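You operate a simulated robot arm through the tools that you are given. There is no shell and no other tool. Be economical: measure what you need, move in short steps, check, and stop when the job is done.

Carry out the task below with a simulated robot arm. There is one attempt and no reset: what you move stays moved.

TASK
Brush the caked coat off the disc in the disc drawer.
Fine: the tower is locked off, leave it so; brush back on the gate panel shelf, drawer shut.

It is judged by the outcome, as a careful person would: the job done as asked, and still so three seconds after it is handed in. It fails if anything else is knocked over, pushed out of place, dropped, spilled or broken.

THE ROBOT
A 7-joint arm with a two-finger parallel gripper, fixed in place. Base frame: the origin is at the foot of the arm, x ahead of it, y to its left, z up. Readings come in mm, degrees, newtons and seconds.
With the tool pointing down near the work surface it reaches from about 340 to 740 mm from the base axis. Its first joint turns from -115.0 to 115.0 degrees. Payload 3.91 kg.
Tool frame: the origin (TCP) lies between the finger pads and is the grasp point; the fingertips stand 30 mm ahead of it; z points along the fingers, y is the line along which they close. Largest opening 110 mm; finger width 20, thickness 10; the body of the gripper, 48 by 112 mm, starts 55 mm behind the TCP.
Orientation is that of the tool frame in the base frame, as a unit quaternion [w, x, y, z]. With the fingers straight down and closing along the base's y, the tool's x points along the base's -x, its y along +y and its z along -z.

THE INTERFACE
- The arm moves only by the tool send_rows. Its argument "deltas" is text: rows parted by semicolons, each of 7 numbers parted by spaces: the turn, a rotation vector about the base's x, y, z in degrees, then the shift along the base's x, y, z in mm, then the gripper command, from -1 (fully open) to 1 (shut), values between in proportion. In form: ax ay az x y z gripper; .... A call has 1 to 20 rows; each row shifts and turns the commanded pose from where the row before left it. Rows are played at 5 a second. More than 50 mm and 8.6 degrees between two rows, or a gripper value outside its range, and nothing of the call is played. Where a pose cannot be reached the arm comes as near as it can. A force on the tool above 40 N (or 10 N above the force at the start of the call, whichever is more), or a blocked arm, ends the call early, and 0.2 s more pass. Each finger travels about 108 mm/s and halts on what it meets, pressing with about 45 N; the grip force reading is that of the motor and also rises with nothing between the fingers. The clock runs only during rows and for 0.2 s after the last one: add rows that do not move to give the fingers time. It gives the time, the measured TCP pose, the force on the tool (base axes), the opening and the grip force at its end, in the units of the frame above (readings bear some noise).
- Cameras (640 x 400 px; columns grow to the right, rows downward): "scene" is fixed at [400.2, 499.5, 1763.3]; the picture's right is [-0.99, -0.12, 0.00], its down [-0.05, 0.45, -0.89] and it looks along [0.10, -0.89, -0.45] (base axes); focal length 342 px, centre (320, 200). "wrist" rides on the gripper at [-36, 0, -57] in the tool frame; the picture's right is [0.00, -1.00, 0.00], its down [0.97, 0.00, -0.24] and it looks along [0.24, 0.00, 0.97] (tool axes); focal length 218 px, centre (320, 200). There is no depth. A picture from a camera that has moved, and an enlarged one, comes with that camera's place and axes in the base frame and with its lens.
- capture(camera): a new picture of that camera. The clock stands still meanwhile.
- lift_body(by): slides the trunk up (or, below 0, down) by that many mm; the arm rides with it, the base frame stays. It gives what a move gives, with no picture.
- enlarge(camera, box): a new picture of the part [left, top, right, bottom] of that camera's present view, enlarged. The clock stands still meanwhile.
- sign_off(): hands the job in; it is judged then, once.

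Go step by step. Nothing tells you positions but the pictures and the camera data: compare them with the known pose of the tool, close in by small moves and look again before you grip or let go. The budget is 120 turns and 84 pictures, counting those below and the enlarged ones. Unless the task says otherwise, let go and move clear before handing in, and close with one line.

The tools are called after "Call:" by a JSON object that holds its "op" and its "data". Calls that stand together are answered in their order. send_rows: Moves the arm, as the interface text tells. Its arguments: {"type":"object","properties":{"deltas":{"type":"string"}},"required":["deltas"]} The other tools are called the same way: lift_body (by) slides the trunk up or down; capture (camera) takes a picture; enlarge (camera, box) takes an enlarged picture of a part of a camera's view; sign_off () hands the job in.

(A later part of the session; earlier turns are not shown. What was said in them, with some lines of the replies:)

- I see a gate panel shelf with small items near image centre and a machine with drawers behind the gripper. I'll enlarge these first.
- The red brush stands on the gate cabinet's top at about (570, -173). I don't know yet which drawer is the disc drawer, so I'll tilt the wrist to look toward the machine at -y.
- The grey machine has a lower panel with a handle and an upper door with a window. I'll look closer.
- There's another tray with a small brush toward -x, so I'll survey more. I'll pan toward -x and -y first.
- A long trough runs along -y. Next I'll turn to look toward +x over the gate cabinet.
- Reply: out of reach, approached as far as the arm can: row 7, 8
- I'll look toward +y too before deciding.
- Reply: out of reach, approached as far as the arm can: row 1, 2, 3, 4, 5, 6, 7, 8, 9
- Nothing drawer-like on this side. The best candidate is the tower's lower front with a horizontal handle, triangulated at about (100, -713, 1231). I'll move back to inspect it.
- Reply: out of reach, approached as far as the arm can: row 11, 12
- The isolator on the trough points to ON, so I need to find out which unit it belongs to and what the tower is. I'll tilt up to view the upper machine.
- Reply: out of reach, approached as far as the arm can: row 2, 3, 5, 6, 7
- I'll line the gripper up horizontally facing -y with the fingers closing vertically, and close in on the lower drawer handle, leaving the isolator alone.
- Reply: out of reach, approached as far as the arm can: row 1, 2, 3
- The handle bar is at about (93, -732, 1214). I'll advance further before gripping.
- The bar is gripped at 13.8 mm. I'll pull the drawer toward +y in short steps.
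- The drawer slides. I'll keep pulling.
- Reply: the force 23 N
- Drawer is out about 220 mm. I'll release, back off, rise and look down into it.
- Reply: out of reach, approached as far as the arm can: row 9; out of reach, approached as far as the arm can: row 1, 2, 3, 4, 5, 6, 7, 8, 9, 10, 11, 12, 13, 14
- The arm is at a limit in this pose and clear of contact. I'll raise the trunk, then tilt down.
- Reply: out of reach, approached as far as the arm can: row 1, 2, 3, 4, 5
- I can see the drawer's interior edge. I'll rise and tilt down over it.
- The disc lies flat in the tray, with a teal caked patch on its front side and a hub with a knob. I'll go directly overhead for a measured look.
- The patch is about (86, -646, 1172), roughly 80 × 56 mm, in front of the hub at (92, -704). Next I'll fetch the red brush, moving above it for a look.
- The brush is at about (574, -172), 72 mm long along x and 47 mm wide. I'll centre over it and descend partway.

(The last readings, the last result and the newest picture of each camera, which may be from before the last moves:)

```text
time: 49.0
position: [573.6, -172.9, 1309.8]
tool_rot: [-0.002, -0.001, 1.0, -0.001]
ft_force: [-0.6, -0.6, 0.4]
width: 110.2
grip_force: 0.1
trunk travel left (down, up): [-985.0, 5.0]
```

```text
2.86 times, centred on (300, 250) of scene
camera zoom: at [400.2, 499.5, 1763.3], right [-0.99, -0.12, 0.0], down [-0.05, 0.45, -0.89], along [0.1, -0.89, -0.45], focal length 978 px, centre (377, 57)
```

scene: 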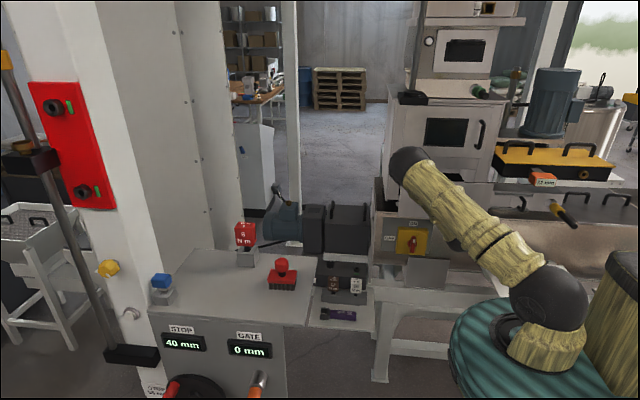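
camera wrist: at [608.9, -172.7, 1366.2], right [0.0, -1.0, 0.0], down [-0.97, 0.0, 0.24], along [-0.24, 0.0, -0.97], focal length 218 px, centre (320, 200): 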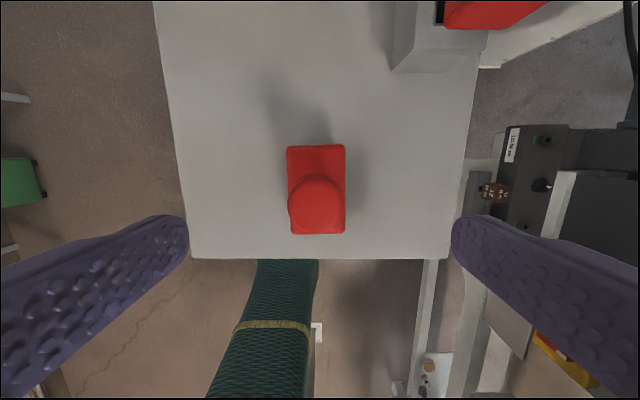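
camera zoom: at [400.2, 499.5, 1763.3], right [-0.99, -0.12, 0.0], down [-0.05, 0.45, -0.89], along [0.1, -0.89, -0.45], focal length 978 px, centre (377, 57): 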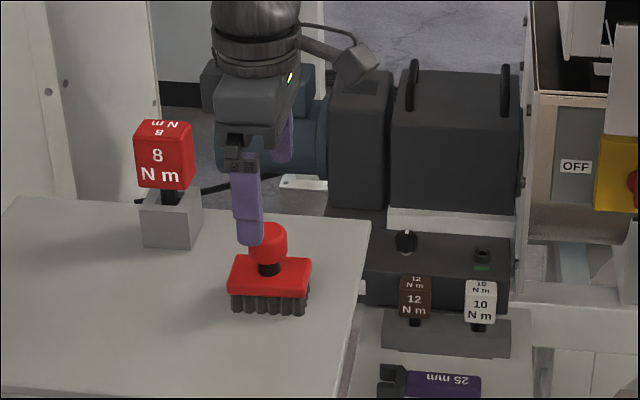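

Knob top is near z 1239, centred at (574.5, -170.5). I'll descend to about 1242 with fingers straddling it.

Call:
{"op": "send_rows", "data": {"deltas": "0 0 0 1 1 -15 -1;0 0 0 0 1 -15 -1;0 0 0 0 0 -15 -1;0 0 0 0 0 -12 -1;0 0 0 0 0 -11 -1;0 0 0 0 0 0 -1"}}

Call:
{"op": "enlarge", "data": {"camera": "scene", "box": [240, 220, 330, 300]}}

Call:
{"op": "capture", "data": {"camera": "wrist"}}

```text
time: 50.4
position: [573.9, -169.1, 1241.2]
tool_rot: [-0.003, -0.002, 1.0, -0.002]
ft_force: [0.9, -0.5, 0.3]
width: 110.2
grip_force: 0.1
trunk travel left (down, up): [-985.0, 5.0]
```

```text
5.00 times, centred on (285, 260) of scene
camera zoom: at [400.2, 499.5, 1763.3], right [-0.99, -0.12, 0.0], down [-0.05, 0.45, -0.89], along [0.1, -0.89, -0.45], focal length 1711 px, centre (495, -100)
```

zoom: 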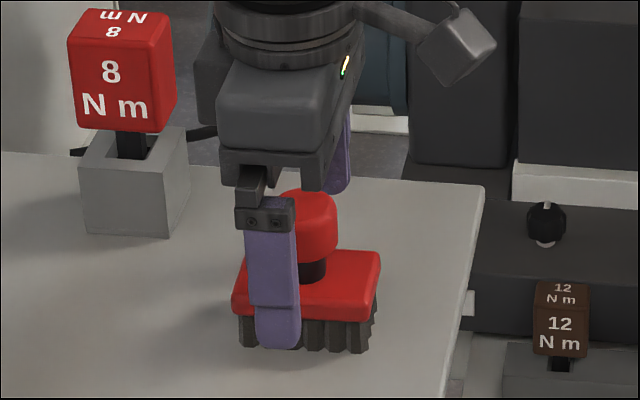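

```text
36 pictures are left
camera wrist: at [609.9, -170.6, 1298.8], right [0.0, -1.0, 0.0], down [-0.97, 0.0, 0.24], along [-0.24, 0.0, -0.97], focal length 218 px, centre (320, 200)
```

wrist: 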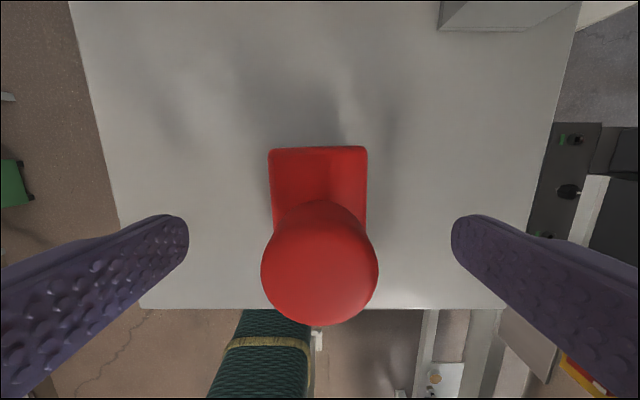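

Aligned. I'll close on the knob.

Call:
{"op": "send_rows", "data": {"deltas": "0 0 0 1 0 0 0;0 0 0 0 0 0 1;0 0 0 0 0 0 1;0 0 0 0 0 0 1;0 0 0 0 0 0 1;0 0 0 0 0 0 1"}}

Call:
{"op": "send_rows", "data": {"deltas": "0 0 0 0 0 10 1;0 0 0 0 0 15 1;0 0 0 0 0 20 1;0 0 0 0 0 20 1;0 0 0 0 0 0 1"}}

Call:
{"op": "capture", "data": {"camera": "wrist"}}

Call:
{"op": "enlarge", "data": {"camera": "scene", "box": [240, 180, 340, 300]}}

```text
time: 51.8
position: [575.2, -171.3, 1242.0]
tool_rot: [-0.001, -0.002, 1.0, -0.001]
ft_force: [0.2, 0.9, -0.4]
width: 32.7
grip_force: 45.4
trunk travel left (down, up): [-985.0, 5.0]
```

```text
time: 53.0
position: [576.7, -168.9, 1308.0]
tool_rot: [-0.001, -0.001, 1.0, -0.001]
ft_force: [-0.2, 0.3, -1.6]
width: 33.4
grip_force: 44.9
trunk travel left (down, up): [-985.0, 5.0]
```

```text
35 pictures are left
camera wrist: at [611.5, -169.8, 1363.2], right [0.0, -1.0, 0.0], down [-0.97, 0.0, 0.24], along [-0.24, 0.0, -0.97], focal length 218 px, centre (320, 200)
```

wrist: 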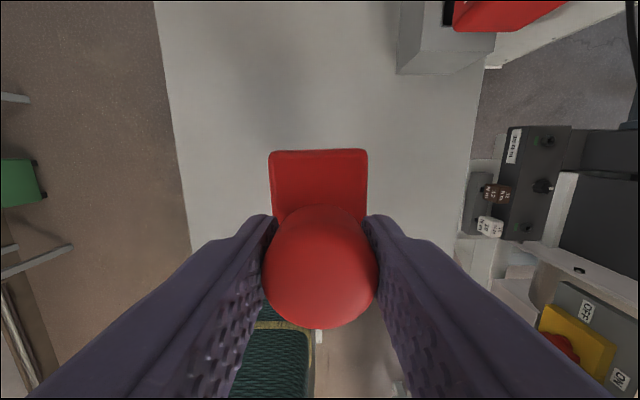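

```text
3.33 times, centred on (290, 240) of scene
camera zoom: at [400.2, 499.5, 1763.3], right [-0.99, -0.12, 0.0], down [-0.05, 0.45, -0.89], along [0.1, -0.89, -0.45], focal length 1140 px, centre (420, 67)
```

zoom: 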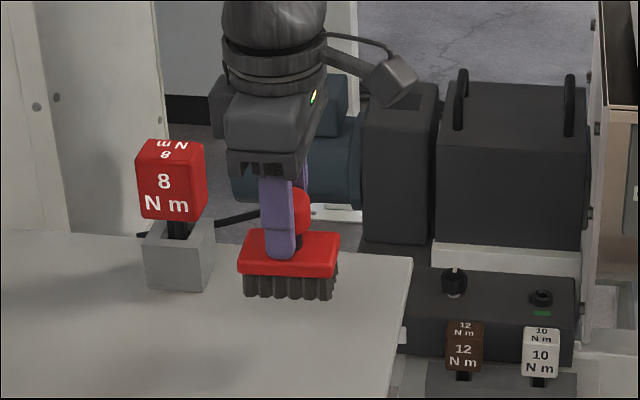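

The brush is held; it was placed with the TCP at (575, -171, 1242). I'll lift and carry it over the drawer.

Call:
{"op": "send_rows", "data": {"deltas": "0 0 0 0 0 40 1;0 0 0 0 0 40 1;0 0 0 0 0 30 1;0 0 0 -28 -26 0 1;0 0 0 -28 -26 0 1;0 0 0 -28 -26 0 1;0 0 0 -28 -26 0 1;0 0 0 -28 -26 0 1;0 0 0 -28 -26 0 1;0 0 0 -28 -26 0 1;0 0 0 -28 -26 0 1;0 0 0 -28 -26 0 1;0 0 0 -28 -26 0 1;0 0 0 -28 -26 0 1;0 0 0 -28 -26 0 1;0 0 0 -28 -26 0 1;0 0 0 -28 -26 0 1;0 0 0 -28 -26 0 1;0 0 0 -28 -26 0 1;0 0 0 0 0 0 1"}}

Call:
{"op": "capture", "data": {"camera": "wrist"}}

```text
time: 57.2
position: [125.9, -585.1, 1417.6]
tool_rot: [-0.002, -0.002, 1.0, -0.001]
ft_force: [0.2, 0.1, -1.5]
width: 33.1
grip_force: 45.1
trunk travel left (down, up): [-985.0, 5.0]
```

```text
33 pictures are left
camera wrist: at [161.9, -586.7, 1474.1], right [0.0, -1.0, 0.0], down [-0.97, 0.0, 0.24], along [-0.24, 0.0, -0.97], focal length 218 px, centre (320, 200)
```

wrist: 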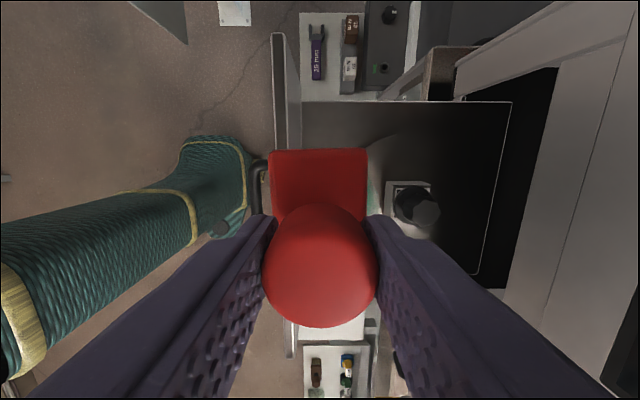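

Call:
{"op": "send_rows", "data": {"deltas": "0 0 0 -10 -14 0 1;0 0 0 -10 -14 0 1;0 0 0 -10 -13 0 1;0 0 0 -8 -13 0 1;0 0 0 0 0 -20 1;0 0 0 0 0 -20 1;0 0 0 0 0 -20 1;0 0 0 0 0 -20 1;0 0 0 0 0 -20 1;0 0 0 0 0 -20 1;0 0 0 0 0 0 1"}}

Call:
{"op": "capture", "data": {"camera": "wrist"}}

Call:
{"op": "enlarge", "data": {"camera": "scene", "box": [380, 80, 540, 240]}}

```text
time: 59.6
position: [88.8, -640.9, 1297.8]
tool_rot: [-0.003, -0.001, 1.0, -0.002]
ft_force: [-1.0, -0.3, -0.9]
width: 32.8
grip_force: 44.8
trunk travel left (down, up): [-985.0, 5.0]
```

```text
32 pictures are left
camera wrist: at [124.3, -640.9, 1353.1], right [0.0, -1.0, 0.0], down [-0.97, 0.0, 0.24], along [-0.24, 0.0, -0.97], focal length 218 px, centre (320, 200)
```

wrist: 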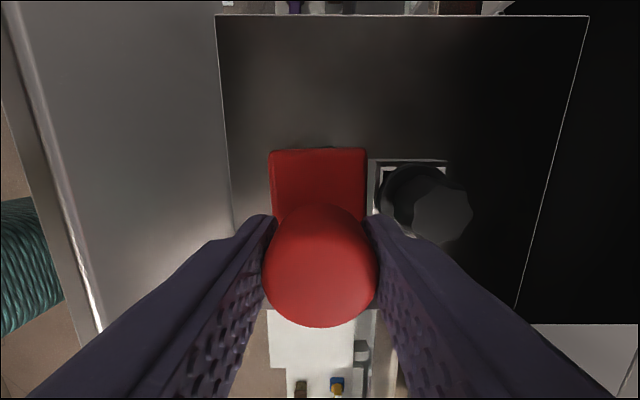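

```text
2.50 times, centred on (460, 160) of scene
camera zoom: at [400.2, 499.5, 1763.3], right [-0.99, -0.12, 0.0], down [-0.05, 0.45, -0.89], along [0.1, -0.89, -0.45], focal length 855 px, centre (-30, 300)
```

zoom: 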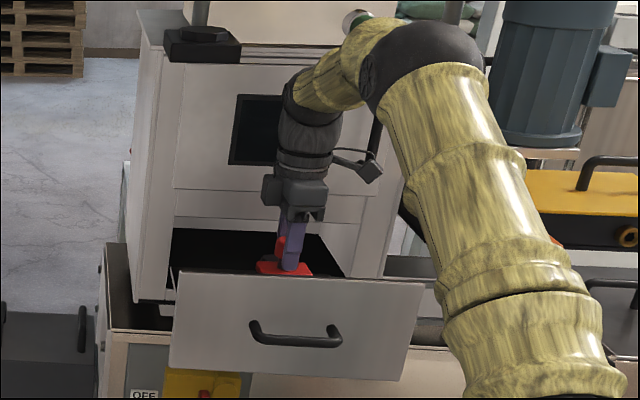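

Clear. I'll lower onto the patch in small steps, watching force.

Call:
{"op": "send_rows", "data": {"deltas": "0 0 0 0 0 -10 1;0 0 0 0 0 -10 1;0 0 0 0 0 -10 1;0 0 0 0 0 -8 1;0 0 0 0 0 -5 1;0 0 0 0 0 0 1"}}

Call:
{"op": "send_rows", "data": {"deltas": "0 0 0 0 0 -3 1;0 0 0 0 0 -3 1;0 0 0 0 0 0 1"}}

```text
time: 61.0
position: [89.7, -640.5, 1253.4]
tool_rot: [-0.002, -0.001, 1.0, -0.002]
ft_force: [0.3, 0.2, -1.4]
width: 32.9
grip_force: 45.5
trunk travel left (down, up): [-985.0, 5.0]
```

```text
time: 61.8
position: [89.7, -640.0, 1248.2]
tool_rot: [-0.002, -0.001, 1.0, -0.001]
ft_force: [1.2, 1.3, -1.5]
width: 33.2
grip_force: 44.6
trunk travel left (down, up): [-985.0, 5.0]
```

Call:
{"op": "send_rows", "data": {"deltas": "0 0 0 0 0 -2 1;0 0 0 0 0 -2 1;0 0 0 0 0 0 1"}}

Call:
{"op": "send_rows", "data": {"deltas": "0 0 0 0 0 -2 1;0 0 0 0 0 -2 1;0 0 0 0 0 0 1"}}

Call:
{"op": "send_rows", "data": {"deltas": "0 0 0 0 0 -2 1;0 0 0 0 0 -2 1;0 0 0 0 0 0 1"}}

```text
time: 62.6
position: [89.9, -639.7, 1246.2]
tool_rot: [-0.002, -0.002, 1.0, -0.004]
ft_force: [1.5, -0.6, 20.6]
width: 33.1
grip_force: 45.2
trunk travel left (down, up): [-985.0, 5.0]
```

```text
time: 63.4
position: [89.6, -637.7, 1246.0]
tool_rot: [-0.001, -0.002, 1.0, -0.007]
ft_force: [2.4, -1.5, 39.2]
width: 33.2
grip_force: 44.9
trunk travel left (down, up): [-985.0, 5.0]
```

```text
time: 64.0
position: [89.5, -642.7, 1246.4]
tool_rot: [0.0, -0.003, 1.0, -0.01]
ft_force: [1.6, 1.2, 19.9]
width: 33.3
grip_force: 44.8
trunk travel left (down, up): [-985.0, 5.0]
stopped in row 2: the force on the tool passed its limit (the readings are from after the stop); the commanded pose is now the measured one
```

Contact at TCP z≈1246 with about 20 N. I'll stroke along x over the patch.

Call:
{"op": "send_rows", "data": {"deltas": "0 0 0 8 0 0 1;0 0 0 8 0 0 1;0 0 0 8 0 0 1;0 0 0 -8 0 0 1;0 0 0 -8 0 0 1;0 0 0 -8 0 0 1;0 0 0 -8 0 0 1;0 0 0 -8 0 0 1;0 0 0 -8 0 0 1;0 0 0 -8 0 0 1;0 0 0 8 0 0 1;0 0 0 8 0 0 1;0 0 0 8 0 0 1;0 0 0 8 0 0 1;0 0 0 0 0 0 1"}}

Call:
{"op": "capture", "data": {"camera": "wrist"}}

```text
time: 67.2
position: [86.2, -640.9, 1244.7]
tool_rot: [-0.001, -0.002, 1.0, -0.008]
ft_force: [-11.5, 0.5, 28.3]
width: 33.2
grip_force: 45.0
trunk travel left (down, up): [-985.0, 5.0]
```

```text
30 pictures are left
camera wrist: at [122.2, -640.1, 1302.1], right [0.0, -1.0, 0.02], down [-0.97, 0.0, 0.24], along [-0.24, -0.02, -0.97], focal length 218 px, centre (320, 200)
```

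wrist: 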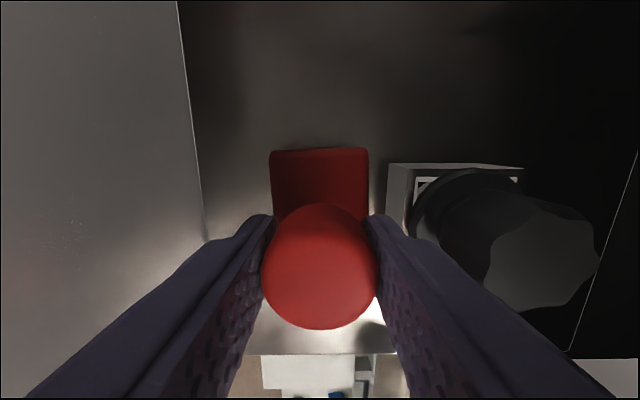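

Strokes work. Next I'll stroke rows nearer the rim, then slightly nearer the hub, minding the knob clearance.

Call:
{"op": "send_rows", "data": {"deltas": "0 0 0 0 5 0 1;0 0 0 0 5 0 1;0 0 0 8 0 0 1;0 0 0 8 0 0 1;0 0 0 8 0 0 1;0 0 0 -8 0 0 1;0 0 0 -8 0 0 1;0 0 0 -8 0 0 1;0 0 0 -8 0 0 1;0 0 0 -8 0 0 1;0 0 0 -8 0 0 1;0 0 0 8 0 0 1;0 0 0 8 0 0 1;0 0 0 8 0 0 1;0 0 0 0 0 0 1"}}

Call:
{"op": "send_rows", "data": {"deltas": "0 0 0 0 -4 0 1;0 0 0 0 -4 0 1;0 0 0 0 -4 0 1;0 0 0 0 -2 0 1;0 0 0 8 0 0 1;0 0 0 8 0 0 1;0 0 0 8 0 0 1;0 0 0 -8 0 0 1;0 0 0 -8 0 0 1;0 0 0 -8 0 0 1;0 0 0 -8 0 0 1;0 0 0 -8 0 0 1;0 0 0 -8 0 0 1;0 0 0 8 0 0 1;0 0 0 8 0 0 1;0 0 0 8 0 0 1;0 0 0 0 0 0 1"}}

```text
time: 70.4
position: [85.4, -631.0, 1244.0]
tool_rot: [-0.002, -0.001, 1.0, -0.008]
ft_force: [-9.7, 0.6, 26.7]
width: 33.0
grip_force: 46.0
trunk travel left (down, up): [-985.0, 5.0]
```

```text
time: 74.0
position: [87.1, -644.7, 1244.5]
tool_rot: [-0.002, -0.001, 1.0, -0.008]
ft_force: [-9.4, -0.1, 27.3]
width: 33.4
grip_force: 45.7
trunk travel left (down, up): [-985.0, 5.0]
```

Now I'll lift straight up and shift forward to inspect the disc.

Call:
{"op": "send_rows", "data": {"deltas": "0 0 0 0 4 10 1;0 0 0 0 0 20 1;0 0 0 0 0 20 1;0 0 0 0 0 30 1;0 0 0 0 0 30 1;0 0 0 0 0 30 1;0 0 0 0 10 30 1;0 0 0 10 20 0 1;0 0 0 10 30 0 1;0 0 0 10 30 0 1;0 0 0 10 0 0 1;0 0 0 0 0 0 1"}}

Call:
{"op": "enlarge", "data": {"camera": "wrist", "box": [240, 60, 560, 280]}}

```text
time: 76.6
position: [128.0, -551.6, 1412.1]
tool_rot: [-0.001, -0.001, 1.0, -0.006]
ft_force: [0.3, -0.7, -1.4]
width: 33.0
grip_force: 44.7
trunk travel left (down, up): [-985.0, 5.0]
```

```text
1.82 times, centred on (400, 170) of wrist
camera zoom: at [164.6, -552.1, 1469.7], right [0.0, -1.0, 0.01], down [-0.97, 0.0, 0.24], along [-0.24, -0.01, -0.97], focal length 397 px, centre (174, 254)
```

zoom: 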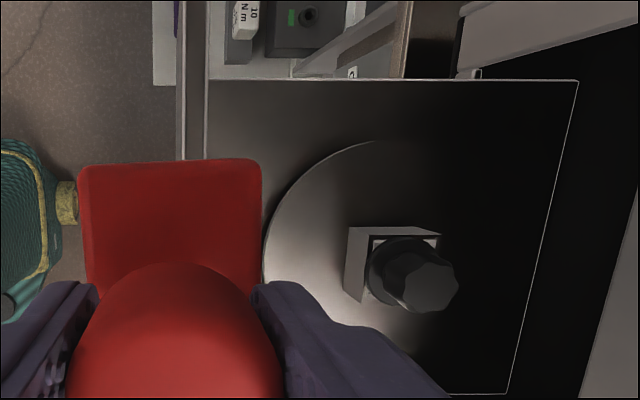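

The visible area is clean. I'll shift to see the rest of the disc.

Call:
{"op": "send_rows", "data": {"deltas": "0 0 0 -10 15 0 1;0 0 0 -10 15 0 1;0 0 0 -10 15 0 1;0 0 0 -10 0 0 1;0 0 0 -10 0 0 1;0 0 0 0 0 0 1"}}

Call:
{"op": "enlarge", "data": {"camera": "wrist", "box": [300, 60, 560, 280]}}

```text
time: 78.0
position: [83.8, -506.5, 1411.5]
tool_rot: [-0.002, -0.005, 1.0, -0.005]
ft_force: [0.1, -0.4, -2.6]
width: 32.8
grip_force: 44.8
trunk travel left (down, up): [-985.0, 5.0]
```

```text
1.82 times, centred on (430, 170) of wrist
camera zoom: at [119.0, -507.0, 1469.0], right [0.01, -1.0, 0.01], down [-0.97, -0.01, 0.24], along [-0.24, -0.01, -0.97], focal length 397 px, centre (120, 254)
```

zoom: 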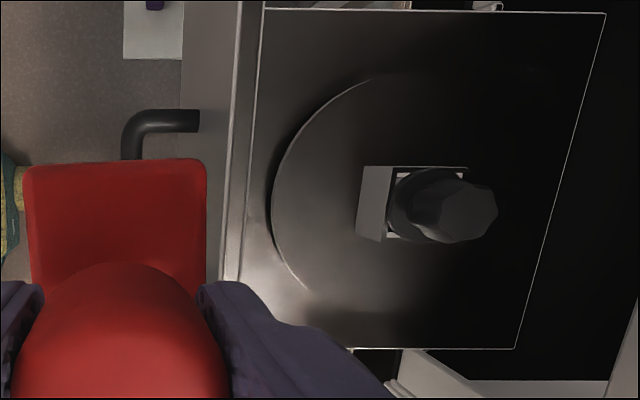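

Call:
{"op": "enlarge", "data": {"camera": "wrist", "box": [400, 70, 560, 250]}}

```text
2.22 times, centred on (480, 160) of wrist
camera zoom: at [119.0, -507.0, 1469.0], right [0.01, -1.0, 0.01], down [-0.97, -0.01, 0.24], along [-0.24, -0.01, -0.97], focal length 485 px, centre (-36, 289)
```

zoom: 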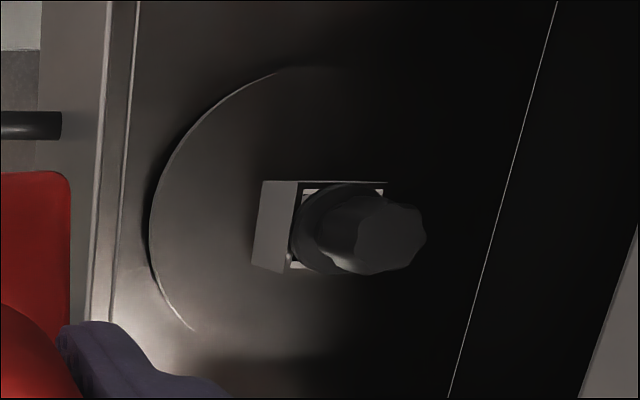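

The disc looks clean. I'll carry the brush back to its place at (575, -171).

Call:
{"op": "send_rows", "data": {"deltas": "0 0 0 27 14 0 1;0 0 0 27 14 0 1;0 0 0 27 16 0 1;0 0 0 27 18 0 1;0 0 0 27 18 0 1;0 0 0 27 18 0 1;0 0 0 27 19 0 1;0 0 0 27 19 0 1;0 0 0 27 19 0 1;0 0 0 27 20 0 1;0 0 0 27 20 0 1;0 0 0 27 20 0 1;0 0 0 27 20 0 1;0 0 0 27 20 0 1;0 0 0 27 20 0 1;0 0 0 27 20 0 1;0 0 0 27 20 0 1;0 0 0 27 20 0 1;0 0 0 0 0 0 1"}}

Call:
{"op": "capture", "data": {"camera": "wrist"}}

```text
time: 82.0
position: [564.4, -172.1, 1414.1]
tool_rot: [-0.001, -0.001, 1.0, -0.006]
ft_force: [-0.1, 0.5, -1.0]
width: 32.9
grip_force: 45.1
trunk travel left (down, up): [-985.0, 5.0]
```

```text
26 pictures are left
camera wrist: at [600.8, -172.9, 1469.2], right [0.0, -1.0, 0.01], down [-0.97, 0.0, 0.24], along [-0.24, -0.01, -0.97], focal length 218 px, centre (320, 200)
```

wrist: 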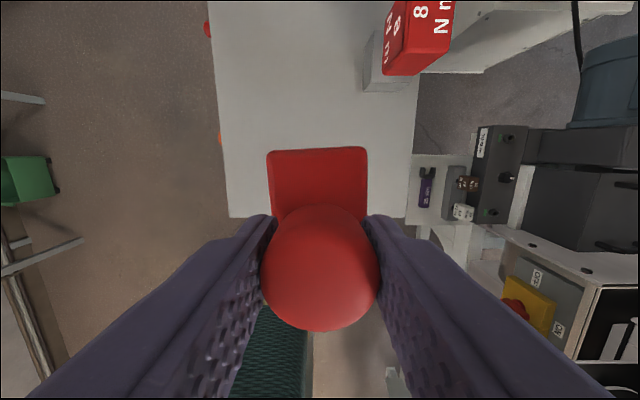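

Call:
{"op": "send_rows", "data": {"deltas": "0.4 0 0 6 1 -20 1;0.3 0 0 5 0 -20 1;0 0 0 0 0 -20 1;0 0 0 0 0 -20 1;0 0 0 0 0 -20 1;0 0 0 0 0 -20 1;0 0 0 0 0 -20 1;0 0 0 0 0 -15 1;0 0 0 0 0 -8 1;0 0 0 0 0 0 1"}}

Call:
{"op": "send_rows", "data": {"deltas": "0 0 0 0 0 -2 1;0 0 0 0 0 -2 1;0 0 0 0 0 0 1"}}

Call:
{"op": "enlarge", "data": {"camera": "scene", "box": [240, 220, 330, 310]}}

```text
time: 84.2
position: [576.3, -171.5, 1249.8]
tool_rot: [-0.001, -0.001, 1.0, 0.0]
ft_force: [0.5, 1.0, -2.3]
width: 33.0
grip_force: 45.2
trunk travel left (down, up): [-985.0, 5.0]
```

```text
time: 85.0
position: [577.1, -171.8, 1246.3]
tool_rot: [-0.002, -0.001, 1.0, -0.001]
ft_force: [0.0, -0.4, -1.0]
width: 33.2
grip_force: 44.0
trunk travel left (down, up): [-985.0, 5.0]
```

```text
4.44 times, centred on (285, 265) of scene
camera zoom: at [400.2, 499.5, 1763.3], right [-0.99, -0.12, 0.0], down [-0.05, 0.45, -0.89], along [0.1, -0.89, -0.45], focal length 1520 px, centre (476, -89)
```

zoom: 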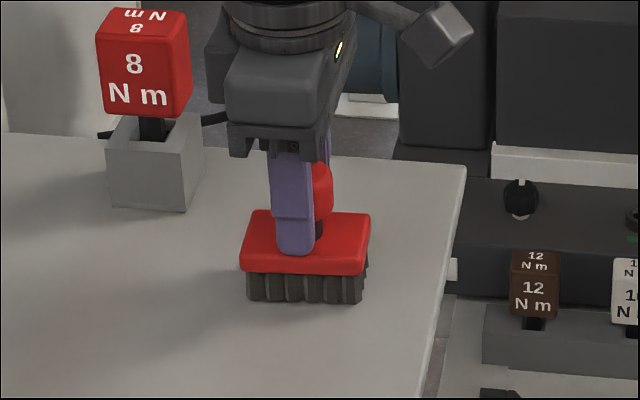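

Call:
{"op": "send_rows", "data": {"deltas": "0 0 0 0 0 -2 1;0 0 0 0 0 -2 1;0 0 0 0 0 0 1"}}

```text
time: 85.8
position: [576.3, -171.4, 1241.5]
tool_rot: [-0.002, -0.002, 1.0, 0.0]
ft_force: [0.4, -0.8, -1.0]
width: 33.0
grip_force: 45.3
trunk travel left (down, up): [-985.0, 5.0]
```

Call:
{"op": "send_rows", "data": {"deltas": "0 0 0 0 0 -1 1;0 0 0 0 0 -1 1;0 0 0 0 0 0 1"}}

```text
time: 86.6
position: [577.0, -171.7, 1240.8]
tool_rot: [-0.001, -0.002, 1.0, 0.0]
ft_force: [0.6, -0.5, 8.0]
width: 33.3
grip_force: 44.9
trunk travel left (down, up): [-985.0, 5.0]
```

The brush is standing on the shelf with light contact. I'll release and rise.

Call:
{"op": "send_rows", "data": {"deltas": "0 0 0 0 0 0 0.3;0 0 0 0 0 0 0;0 0 0 0 0 0 -0.5;0 0 0 0 0 0 -1;0 0 0 0 0 0 -1;0 0 0 0 0 0 -1;0 0 0 0 0 15 -1;0 0 0 0 0 20 -1;0 0 0 0 0 30 -1;0 0 0 0 0 40 -1;0 0 0 0 0 40 -1;0 0 0 0 0 30 -1;0 0 0 0 0 0 -1"}}

Call:
{"op": "capture", "data": {"camera": "scene"}}

```text
time: 89.4
position: [576.0, -171.2, 1414.8]
tool_rot: [-0.002, -0.001, 1.0, 0.001]
ft_force: [0.4, 0.1, -0.4]
width: 110.0
grip_force: 0.1
trunk travel left (down, up): [-985.0, 5.0]
```

```text
24 pictures are left
```

scene: 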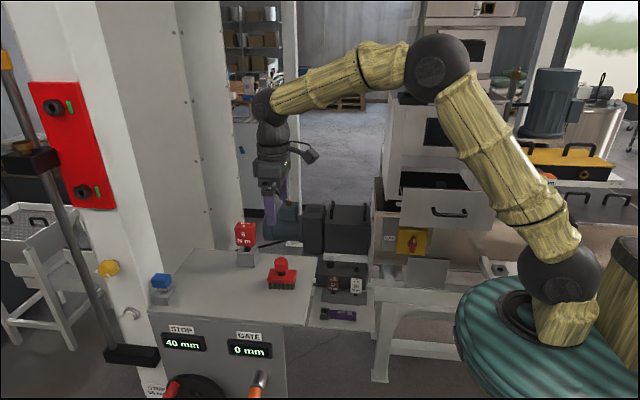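

The brush is back in place. To close the drawer I'll push its front with closed fingers, tool tilted about 45° so the body stays clear of the tower.

Call:
{"op": "send_rows", "data": {"deltas": "0 0 0 -28 -17 0 1;0 0 0 -28 -17 0 1;0 0 0 -28 -17 0 1;0 0 0 -28 -17 0 1;0 0 0 -28 -17 0 1;0 0 0 -28 -17 0 1;-5 0 0 -28 -17 0 1;-5 0 0 -28 -17 0 1;-5 0 0 -28 -17 0 1;-5 0 0 -28 -17 0 1;-5 0 0 -28 -17 0 1;-5 0 0 -28 -17 0 1;-5 0 0 -28 -17 0 1;-5 0 0 -28 -17 0 1;-5 0 0 -28 -17 0 1;0 0 0 -28 -17 0 1;0 0 0 -20 0 0 1;0 0 0 0 0 0 1"}}

Call:
{"op": "capture", "data": {"camera": "wrist"}}

```text
time: 93.2
position: [109.8, -444.1, 1415.6]
tool_rot: [-0.004, -0.001, 0.924, -0.383]
ft_force: [-0.2, 0.0, -0.6]
width: 0.2
grip_force: 38.3
trunk travel left (down, up): [-985.0, 5.0]
```

```text
23 pictures are left
camera wrist: at [145.2, -404.6, 1454.5], right [0.0, -0.71, 0.71], down [-0.97, 0.17, 0.17], along [-0.24, -0.69, -0.69], focal length 218 px, centre (320, 200)
```

wrist: 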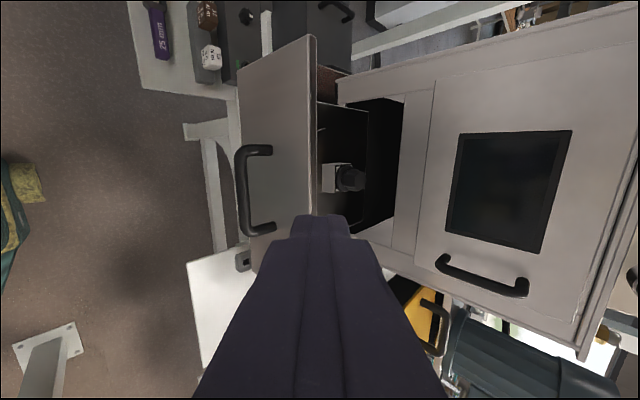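

Call:
{"op": "send_rows", "data": {"deltas": "0 0 0 -4 -5 -25 1;0 0 0 -4 -5 -25 1;0 0 0 -4 -5 -25 1;0 0 0 -4 -5 -25 1;0 0 0 0 -5 -25 1;0 0 0 0 0 0 1"}}

Call:
{"op": "enlarge", "data": {"camera": "scene", "box": [360, 80, 560, 280]}}

Call:
{"op": "capture", "data": {"camera": "wrist"}}

```text
time: 94.6
position: [93.1, -468.9, 1289.7]
tool_rot: [-0.003, -0.001, 0.924, -0.384]
ft_force: [0.3, 0.1, 0.7]
width: 0.0
grip_force: 37.9
trunk travel left (down, up): [-985.0, 5.0]
```

```text
2.00 times, centred on (460, 180) of scene
camera zoom: at [400.2, 499.5, 1763.3], right [-0.99, -0.12, 0.0], down [-0.05, 0.45, -0.89], along [0.1, -0.89, -0.45], focal length 684 px, centre (40, 240)
```

zoom: 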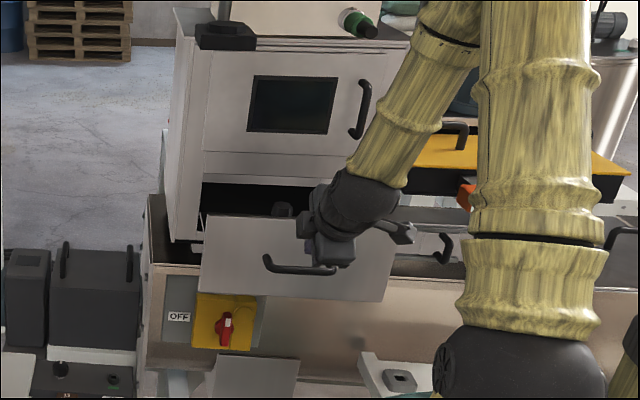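

```text
21 pictures are left
camera wrist: at [128.4, -428.7, 1329.6], right [0.0, -0.71, 0.71], down [-0.97, 0.17, 0.17], along [-0.24, -0.69, -0.68], focal length 218 px, centre (320, 200)
```

wrist: 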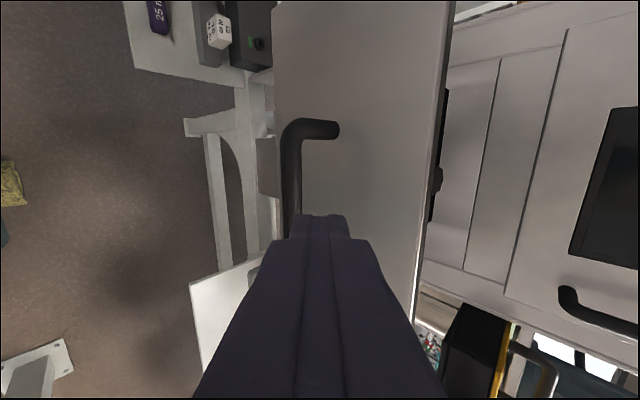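

The fingertips face the front plate above the handle. I'll push gently toward -y.

Call:
{"op": "send_rows", "data": {"deltas": "0 0 0 0 -10 -2 1;0 0 0 0 -10 -2 1;0 0 0 0 -10 -2 1;0 0 0 0 -10 -2 1;0 0 0 0 -8 0 1;0 0 0 0 -8 0 1;0 0 0 0 -8 0 1;0 0 0 0 -8 0 1;0 0 0 0 -8 0 1;0 0 0 0 -8 0 1;0 0 0 0 0 0 1"}}

Call:
{"op": "enlarge", "data": {"camera": "scene", "box": [360, 80, 560, 280]}}

```text
time: 97.0
position: [92.5, -555.5, 1282.4]
tool_rot: [-0.002, -0.001, 0.924, -0.383]
ft_force: [-0.8, 0.2, 0.1]
width: 0.0
grip_force: 36.9
trunk travel left (down, up): [-985.0, 5.0]
```

```text
2.00 times, centred on (460, 180) of scene
camera zoom: at [400.2, 499.5, 1763.3], right [-0.99, -0.12, 0.0], down [-0.05, 0.45, -0.89], along [0.1, -0.89, -0.45], focal length 684 px, centre (40, 240)
```

zoom: 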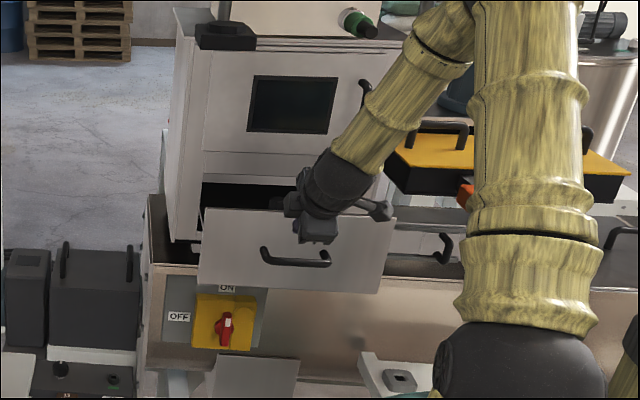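

It is moving in smoothly. I'll continue.

Call:
{"op": "send_rows", "data": {"deltas": "0 0 0 0 -9 0 1;0 0 0 0 -9 0 1;0 0 0 0 -9 0 1;0 0 0 0 -9 0 1;0 0 0 0 -9 0 1;0 0 0 0 -9 0 1;0 0 0 0 -9 0 1;0 0 0 0 -9 0 1;0 0 0 0 -9 0 1;0 0 0 0 -9 0 1;0 0 0 0 -9 0 1;0 0 0 0 -9 0 1;0 0 0 0 -9 0 1;0 0 0 0 -9 0 1;0 0 0 0 0 0 1"}}

Call:
{"op": "capture", "data": {"camera": "wrist"}}

Call:
{"op": "enlarge", "data": {"camera": "scene", "box": [360, 80, 560, 280]}}

```text
time: 100.2
position: [92.7, -682.5, 1281.1]
tool_rot: [-0.002, -0.001, 0.924, -0.383]
ft_force: [-0.4, -0.9, -0.5]
width: 0.0
grip_force: 37.6
trunk travel left (down, up): [-985.0, 5.0]
```

```text
19 pictures are left
camera wrist: at [128.0, -643.1, 1321.8], right [0.0, -0.71, 0.71], down [-0.97, 0.17, 0.17], along [-0.24, -0.69, -0.69], focal length 218 px, centre (320, 200)
```

wrist: 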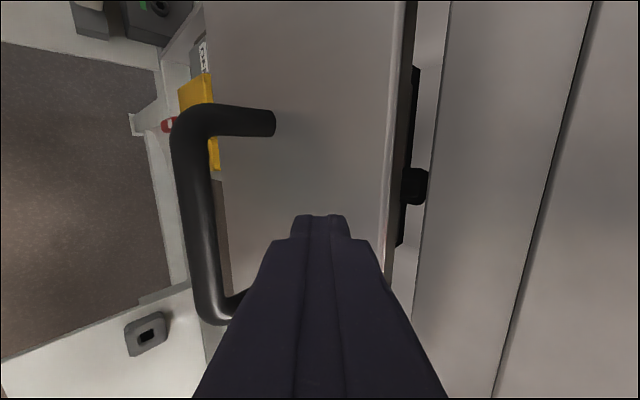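

```text
2.00 times, centred on (460, 180) of scene
camera zoom: at [400.2, 499.5, 1763.3], right [-0.99, -0.12, 0.0], down [-0.05, 0.45, -0.89], along [0.1, -0.89, -0.45], focal length 684 px, centre (40, 240)
```

zoom: 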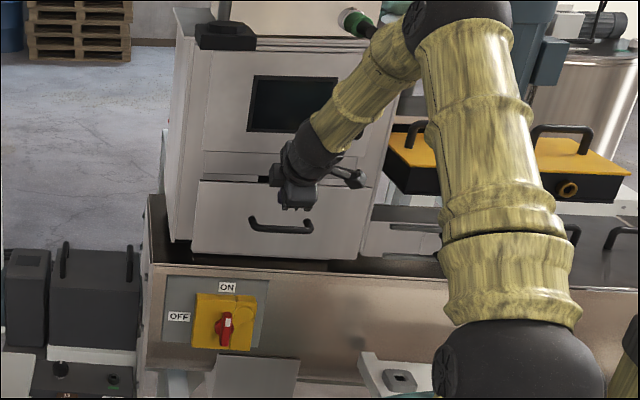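

Call:
{"op": "send_rows", "data": {"deltas": "0 0 0 0 -8 0 1;0 0 0 0 -8 0 1;0 0 0 0 -8 0 1;0 0 0 0 -8 0 1;0 0 0 0 -5 0 1;0 0 0 0 -5 0 1;0 0 0 0 0 0 1"}}

Call:
{"op": "capture", "data": {"camera": "wrist"}}

```text
time: 101.8
position: [92.2, -724.2, 1281.9]
tool_rot: [-0.002, -0.001, 0.924, -0.384]
ft_force: [-0.4, 1.6, -0.2]
width: 0.2
grip_force: 37.8
trunk travel left (down, up): [-985.0, 5.0]
```

```text
17 pictures are left
camera wrist: at [127.7, -685.1, 1322.0], right [0.0, -0.71, 0.71], down [-0.97, 0.17, 0.17], along [-0.24, -0.69, -0.68], focal length 218 px, centre (320, 200)
```

wrist: 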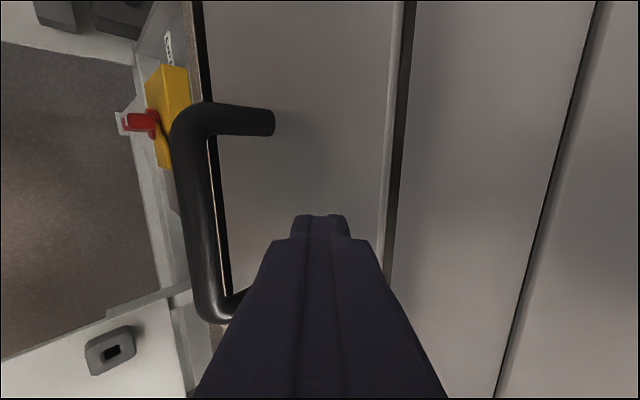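

Call:
{"op": "send_rows", "data": {"deltas": "0 0 0 0 -3 0 1;0 0 0 0 -3 0 1;0 0 0 0 -3 0 1;0 0 0 0 -3 0 1;0 0 0 0 -3 0 1;0 0 0 0 0 0 1"}}

Call:
{"op": "send_rows", "data": {"deltas": "0 0 0 0 -3 0 1;0 0 0 0 -3 0 1;0 0 0 0 -3 0 1;0 0 0 0 -3 0 1;0 0 0 0 -3 0 1;0 0 0 0 0 0 1"}}

Call:
{"op": "capture", "data": {"camera": "wrist"}}

```text
time: 103.2
position: [93.6, -737.9, 1281.8]
tool_rot: [-0.001, -0.001, 0.924, -0.382]
ft_force: [0.2, 4.3, -0.9]
width: 0.0
grip_force: 38.3
trunk travel left (down, up): [-985.0, 5.0]
```

```text
time: 104.0
position: [93.3, -738.7, 1281.3]
tool_rot: [-0.001, -0.002, 0.925, -0.379]
ft_force: [0.3, 27.6, 8.4]
width: 0.0
grip_force: 37.1
trunk travel left (down, up): [-985.0, 5.0]
stopped in row 3: the force on the tool passed its limit (the readings are from after the stop); the commanded pose is now the measured one
```

```text
16 pictures are left
camera wrist: at [127.8, -699.3, 1321.7], right [0.01, -0.71, 0.7], down [-0.97, 0.17, 0.18], along [-0.24, -0.68, -0.69], focal length 218 px, centre (320, 200)
```

wrist: 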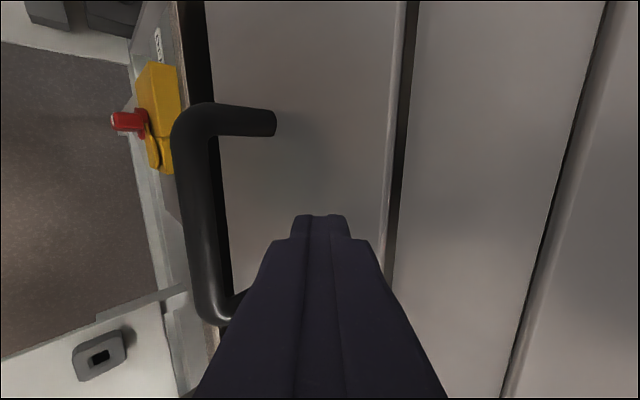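

The drawer hit its stop. I'll back away, rise and check.

Call:
{"op": "send_rows", "data": {"deltas": "0 0 0 0 10 0 1;0 0 0 0 20 0 1;0 0 0 0 30 5 1;0 0 0 0 30 15 1;0 0 0 10 30 20 0.5;0 0 0 10 30 25 0;0 0 0 15 30 25 0;0 0 0 15 30 25 0;0 0 0 15 20 25 0;0 0 0 15 10 15 0;0 0 0 0 0 0 0"}}

Call:
{"op": "capture", "data": {"camera": "wrist"}}

Call:
{"op": "capture", "data": {"camera": "scene"}}

Call:
{"op": "enlarge", "data": {"camera": "scene", "box": [220, 120, 520, 330]}}

```text
time: 106.4
position: [172.8, -505.4, 1432.8]
tool_rot: [-0.002, -0.002, 0.926, -0.378]
ft_force: [0.7, 0.2, -0.2]
width: 55.0
grip_force: 0.0
trunk travel left (down, up): [-985.0, 5.0]
```

```text
15 pictures are left
camera wrist: at [207.7, -465.5, 1473.2], right [0.0, -0.71, 0.7], down [-0.97, 0.17, 0.18], along [-0.24, -0.68, -0.69], focal length 218 px, centre (320, 200)
```

wrist: 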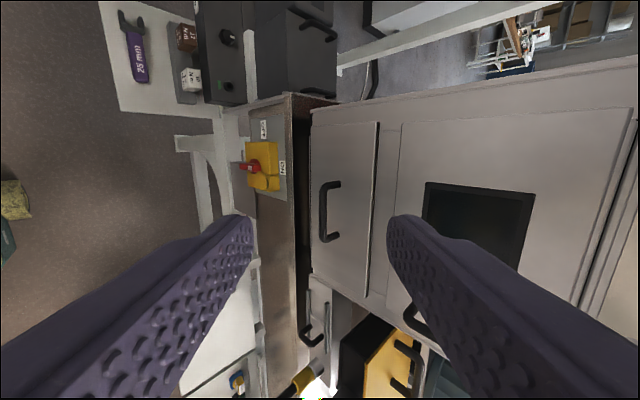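

```text
14 pictures are left
```

scene: 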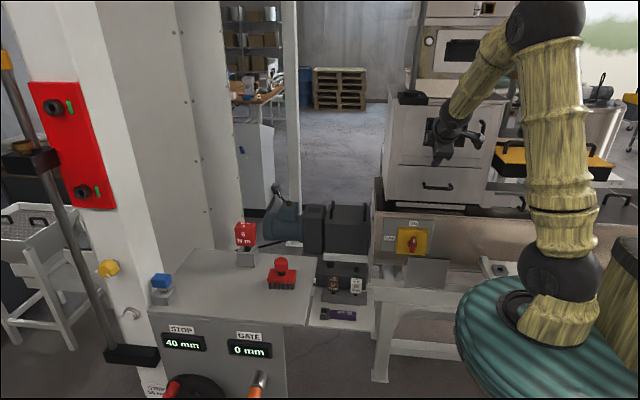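

```text
1.90 times, centred on (370, 225) of scene
camera zoom: at [400.2, 499.5, 1763.3], right [-0.99, -0.12, 0.0], down [-0.05, 0.45, -0.89], along [0.1, -0.89, -0.45], focal length 652 px, centre (225, 152)
```

zoom: 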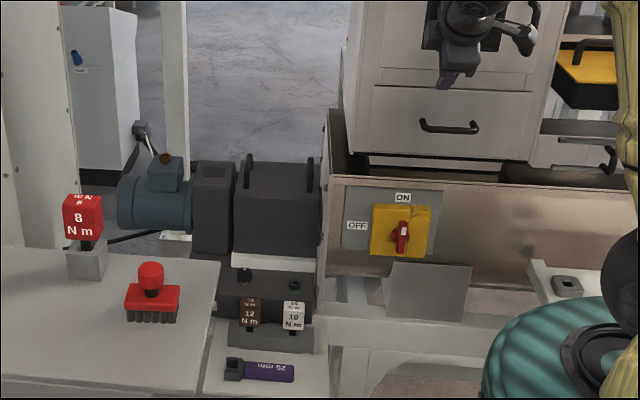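

The drawer is shut, the brush is back on the gate panel shelf, and the arm is clear with the isolator untouched. Handing in.

Call:
{"op": "sign_off", "data": {}}

```text
The job is handed in.
```

I brushed the caked coat off the disc; the brush is back on the gate panel shelf and the drawer is shut, but the isolator on the trough under the tower read ON throughout (I left it alone), so please check the lock-off, and the far half of the disc was too dark to inspect well, though I saw no coat there.
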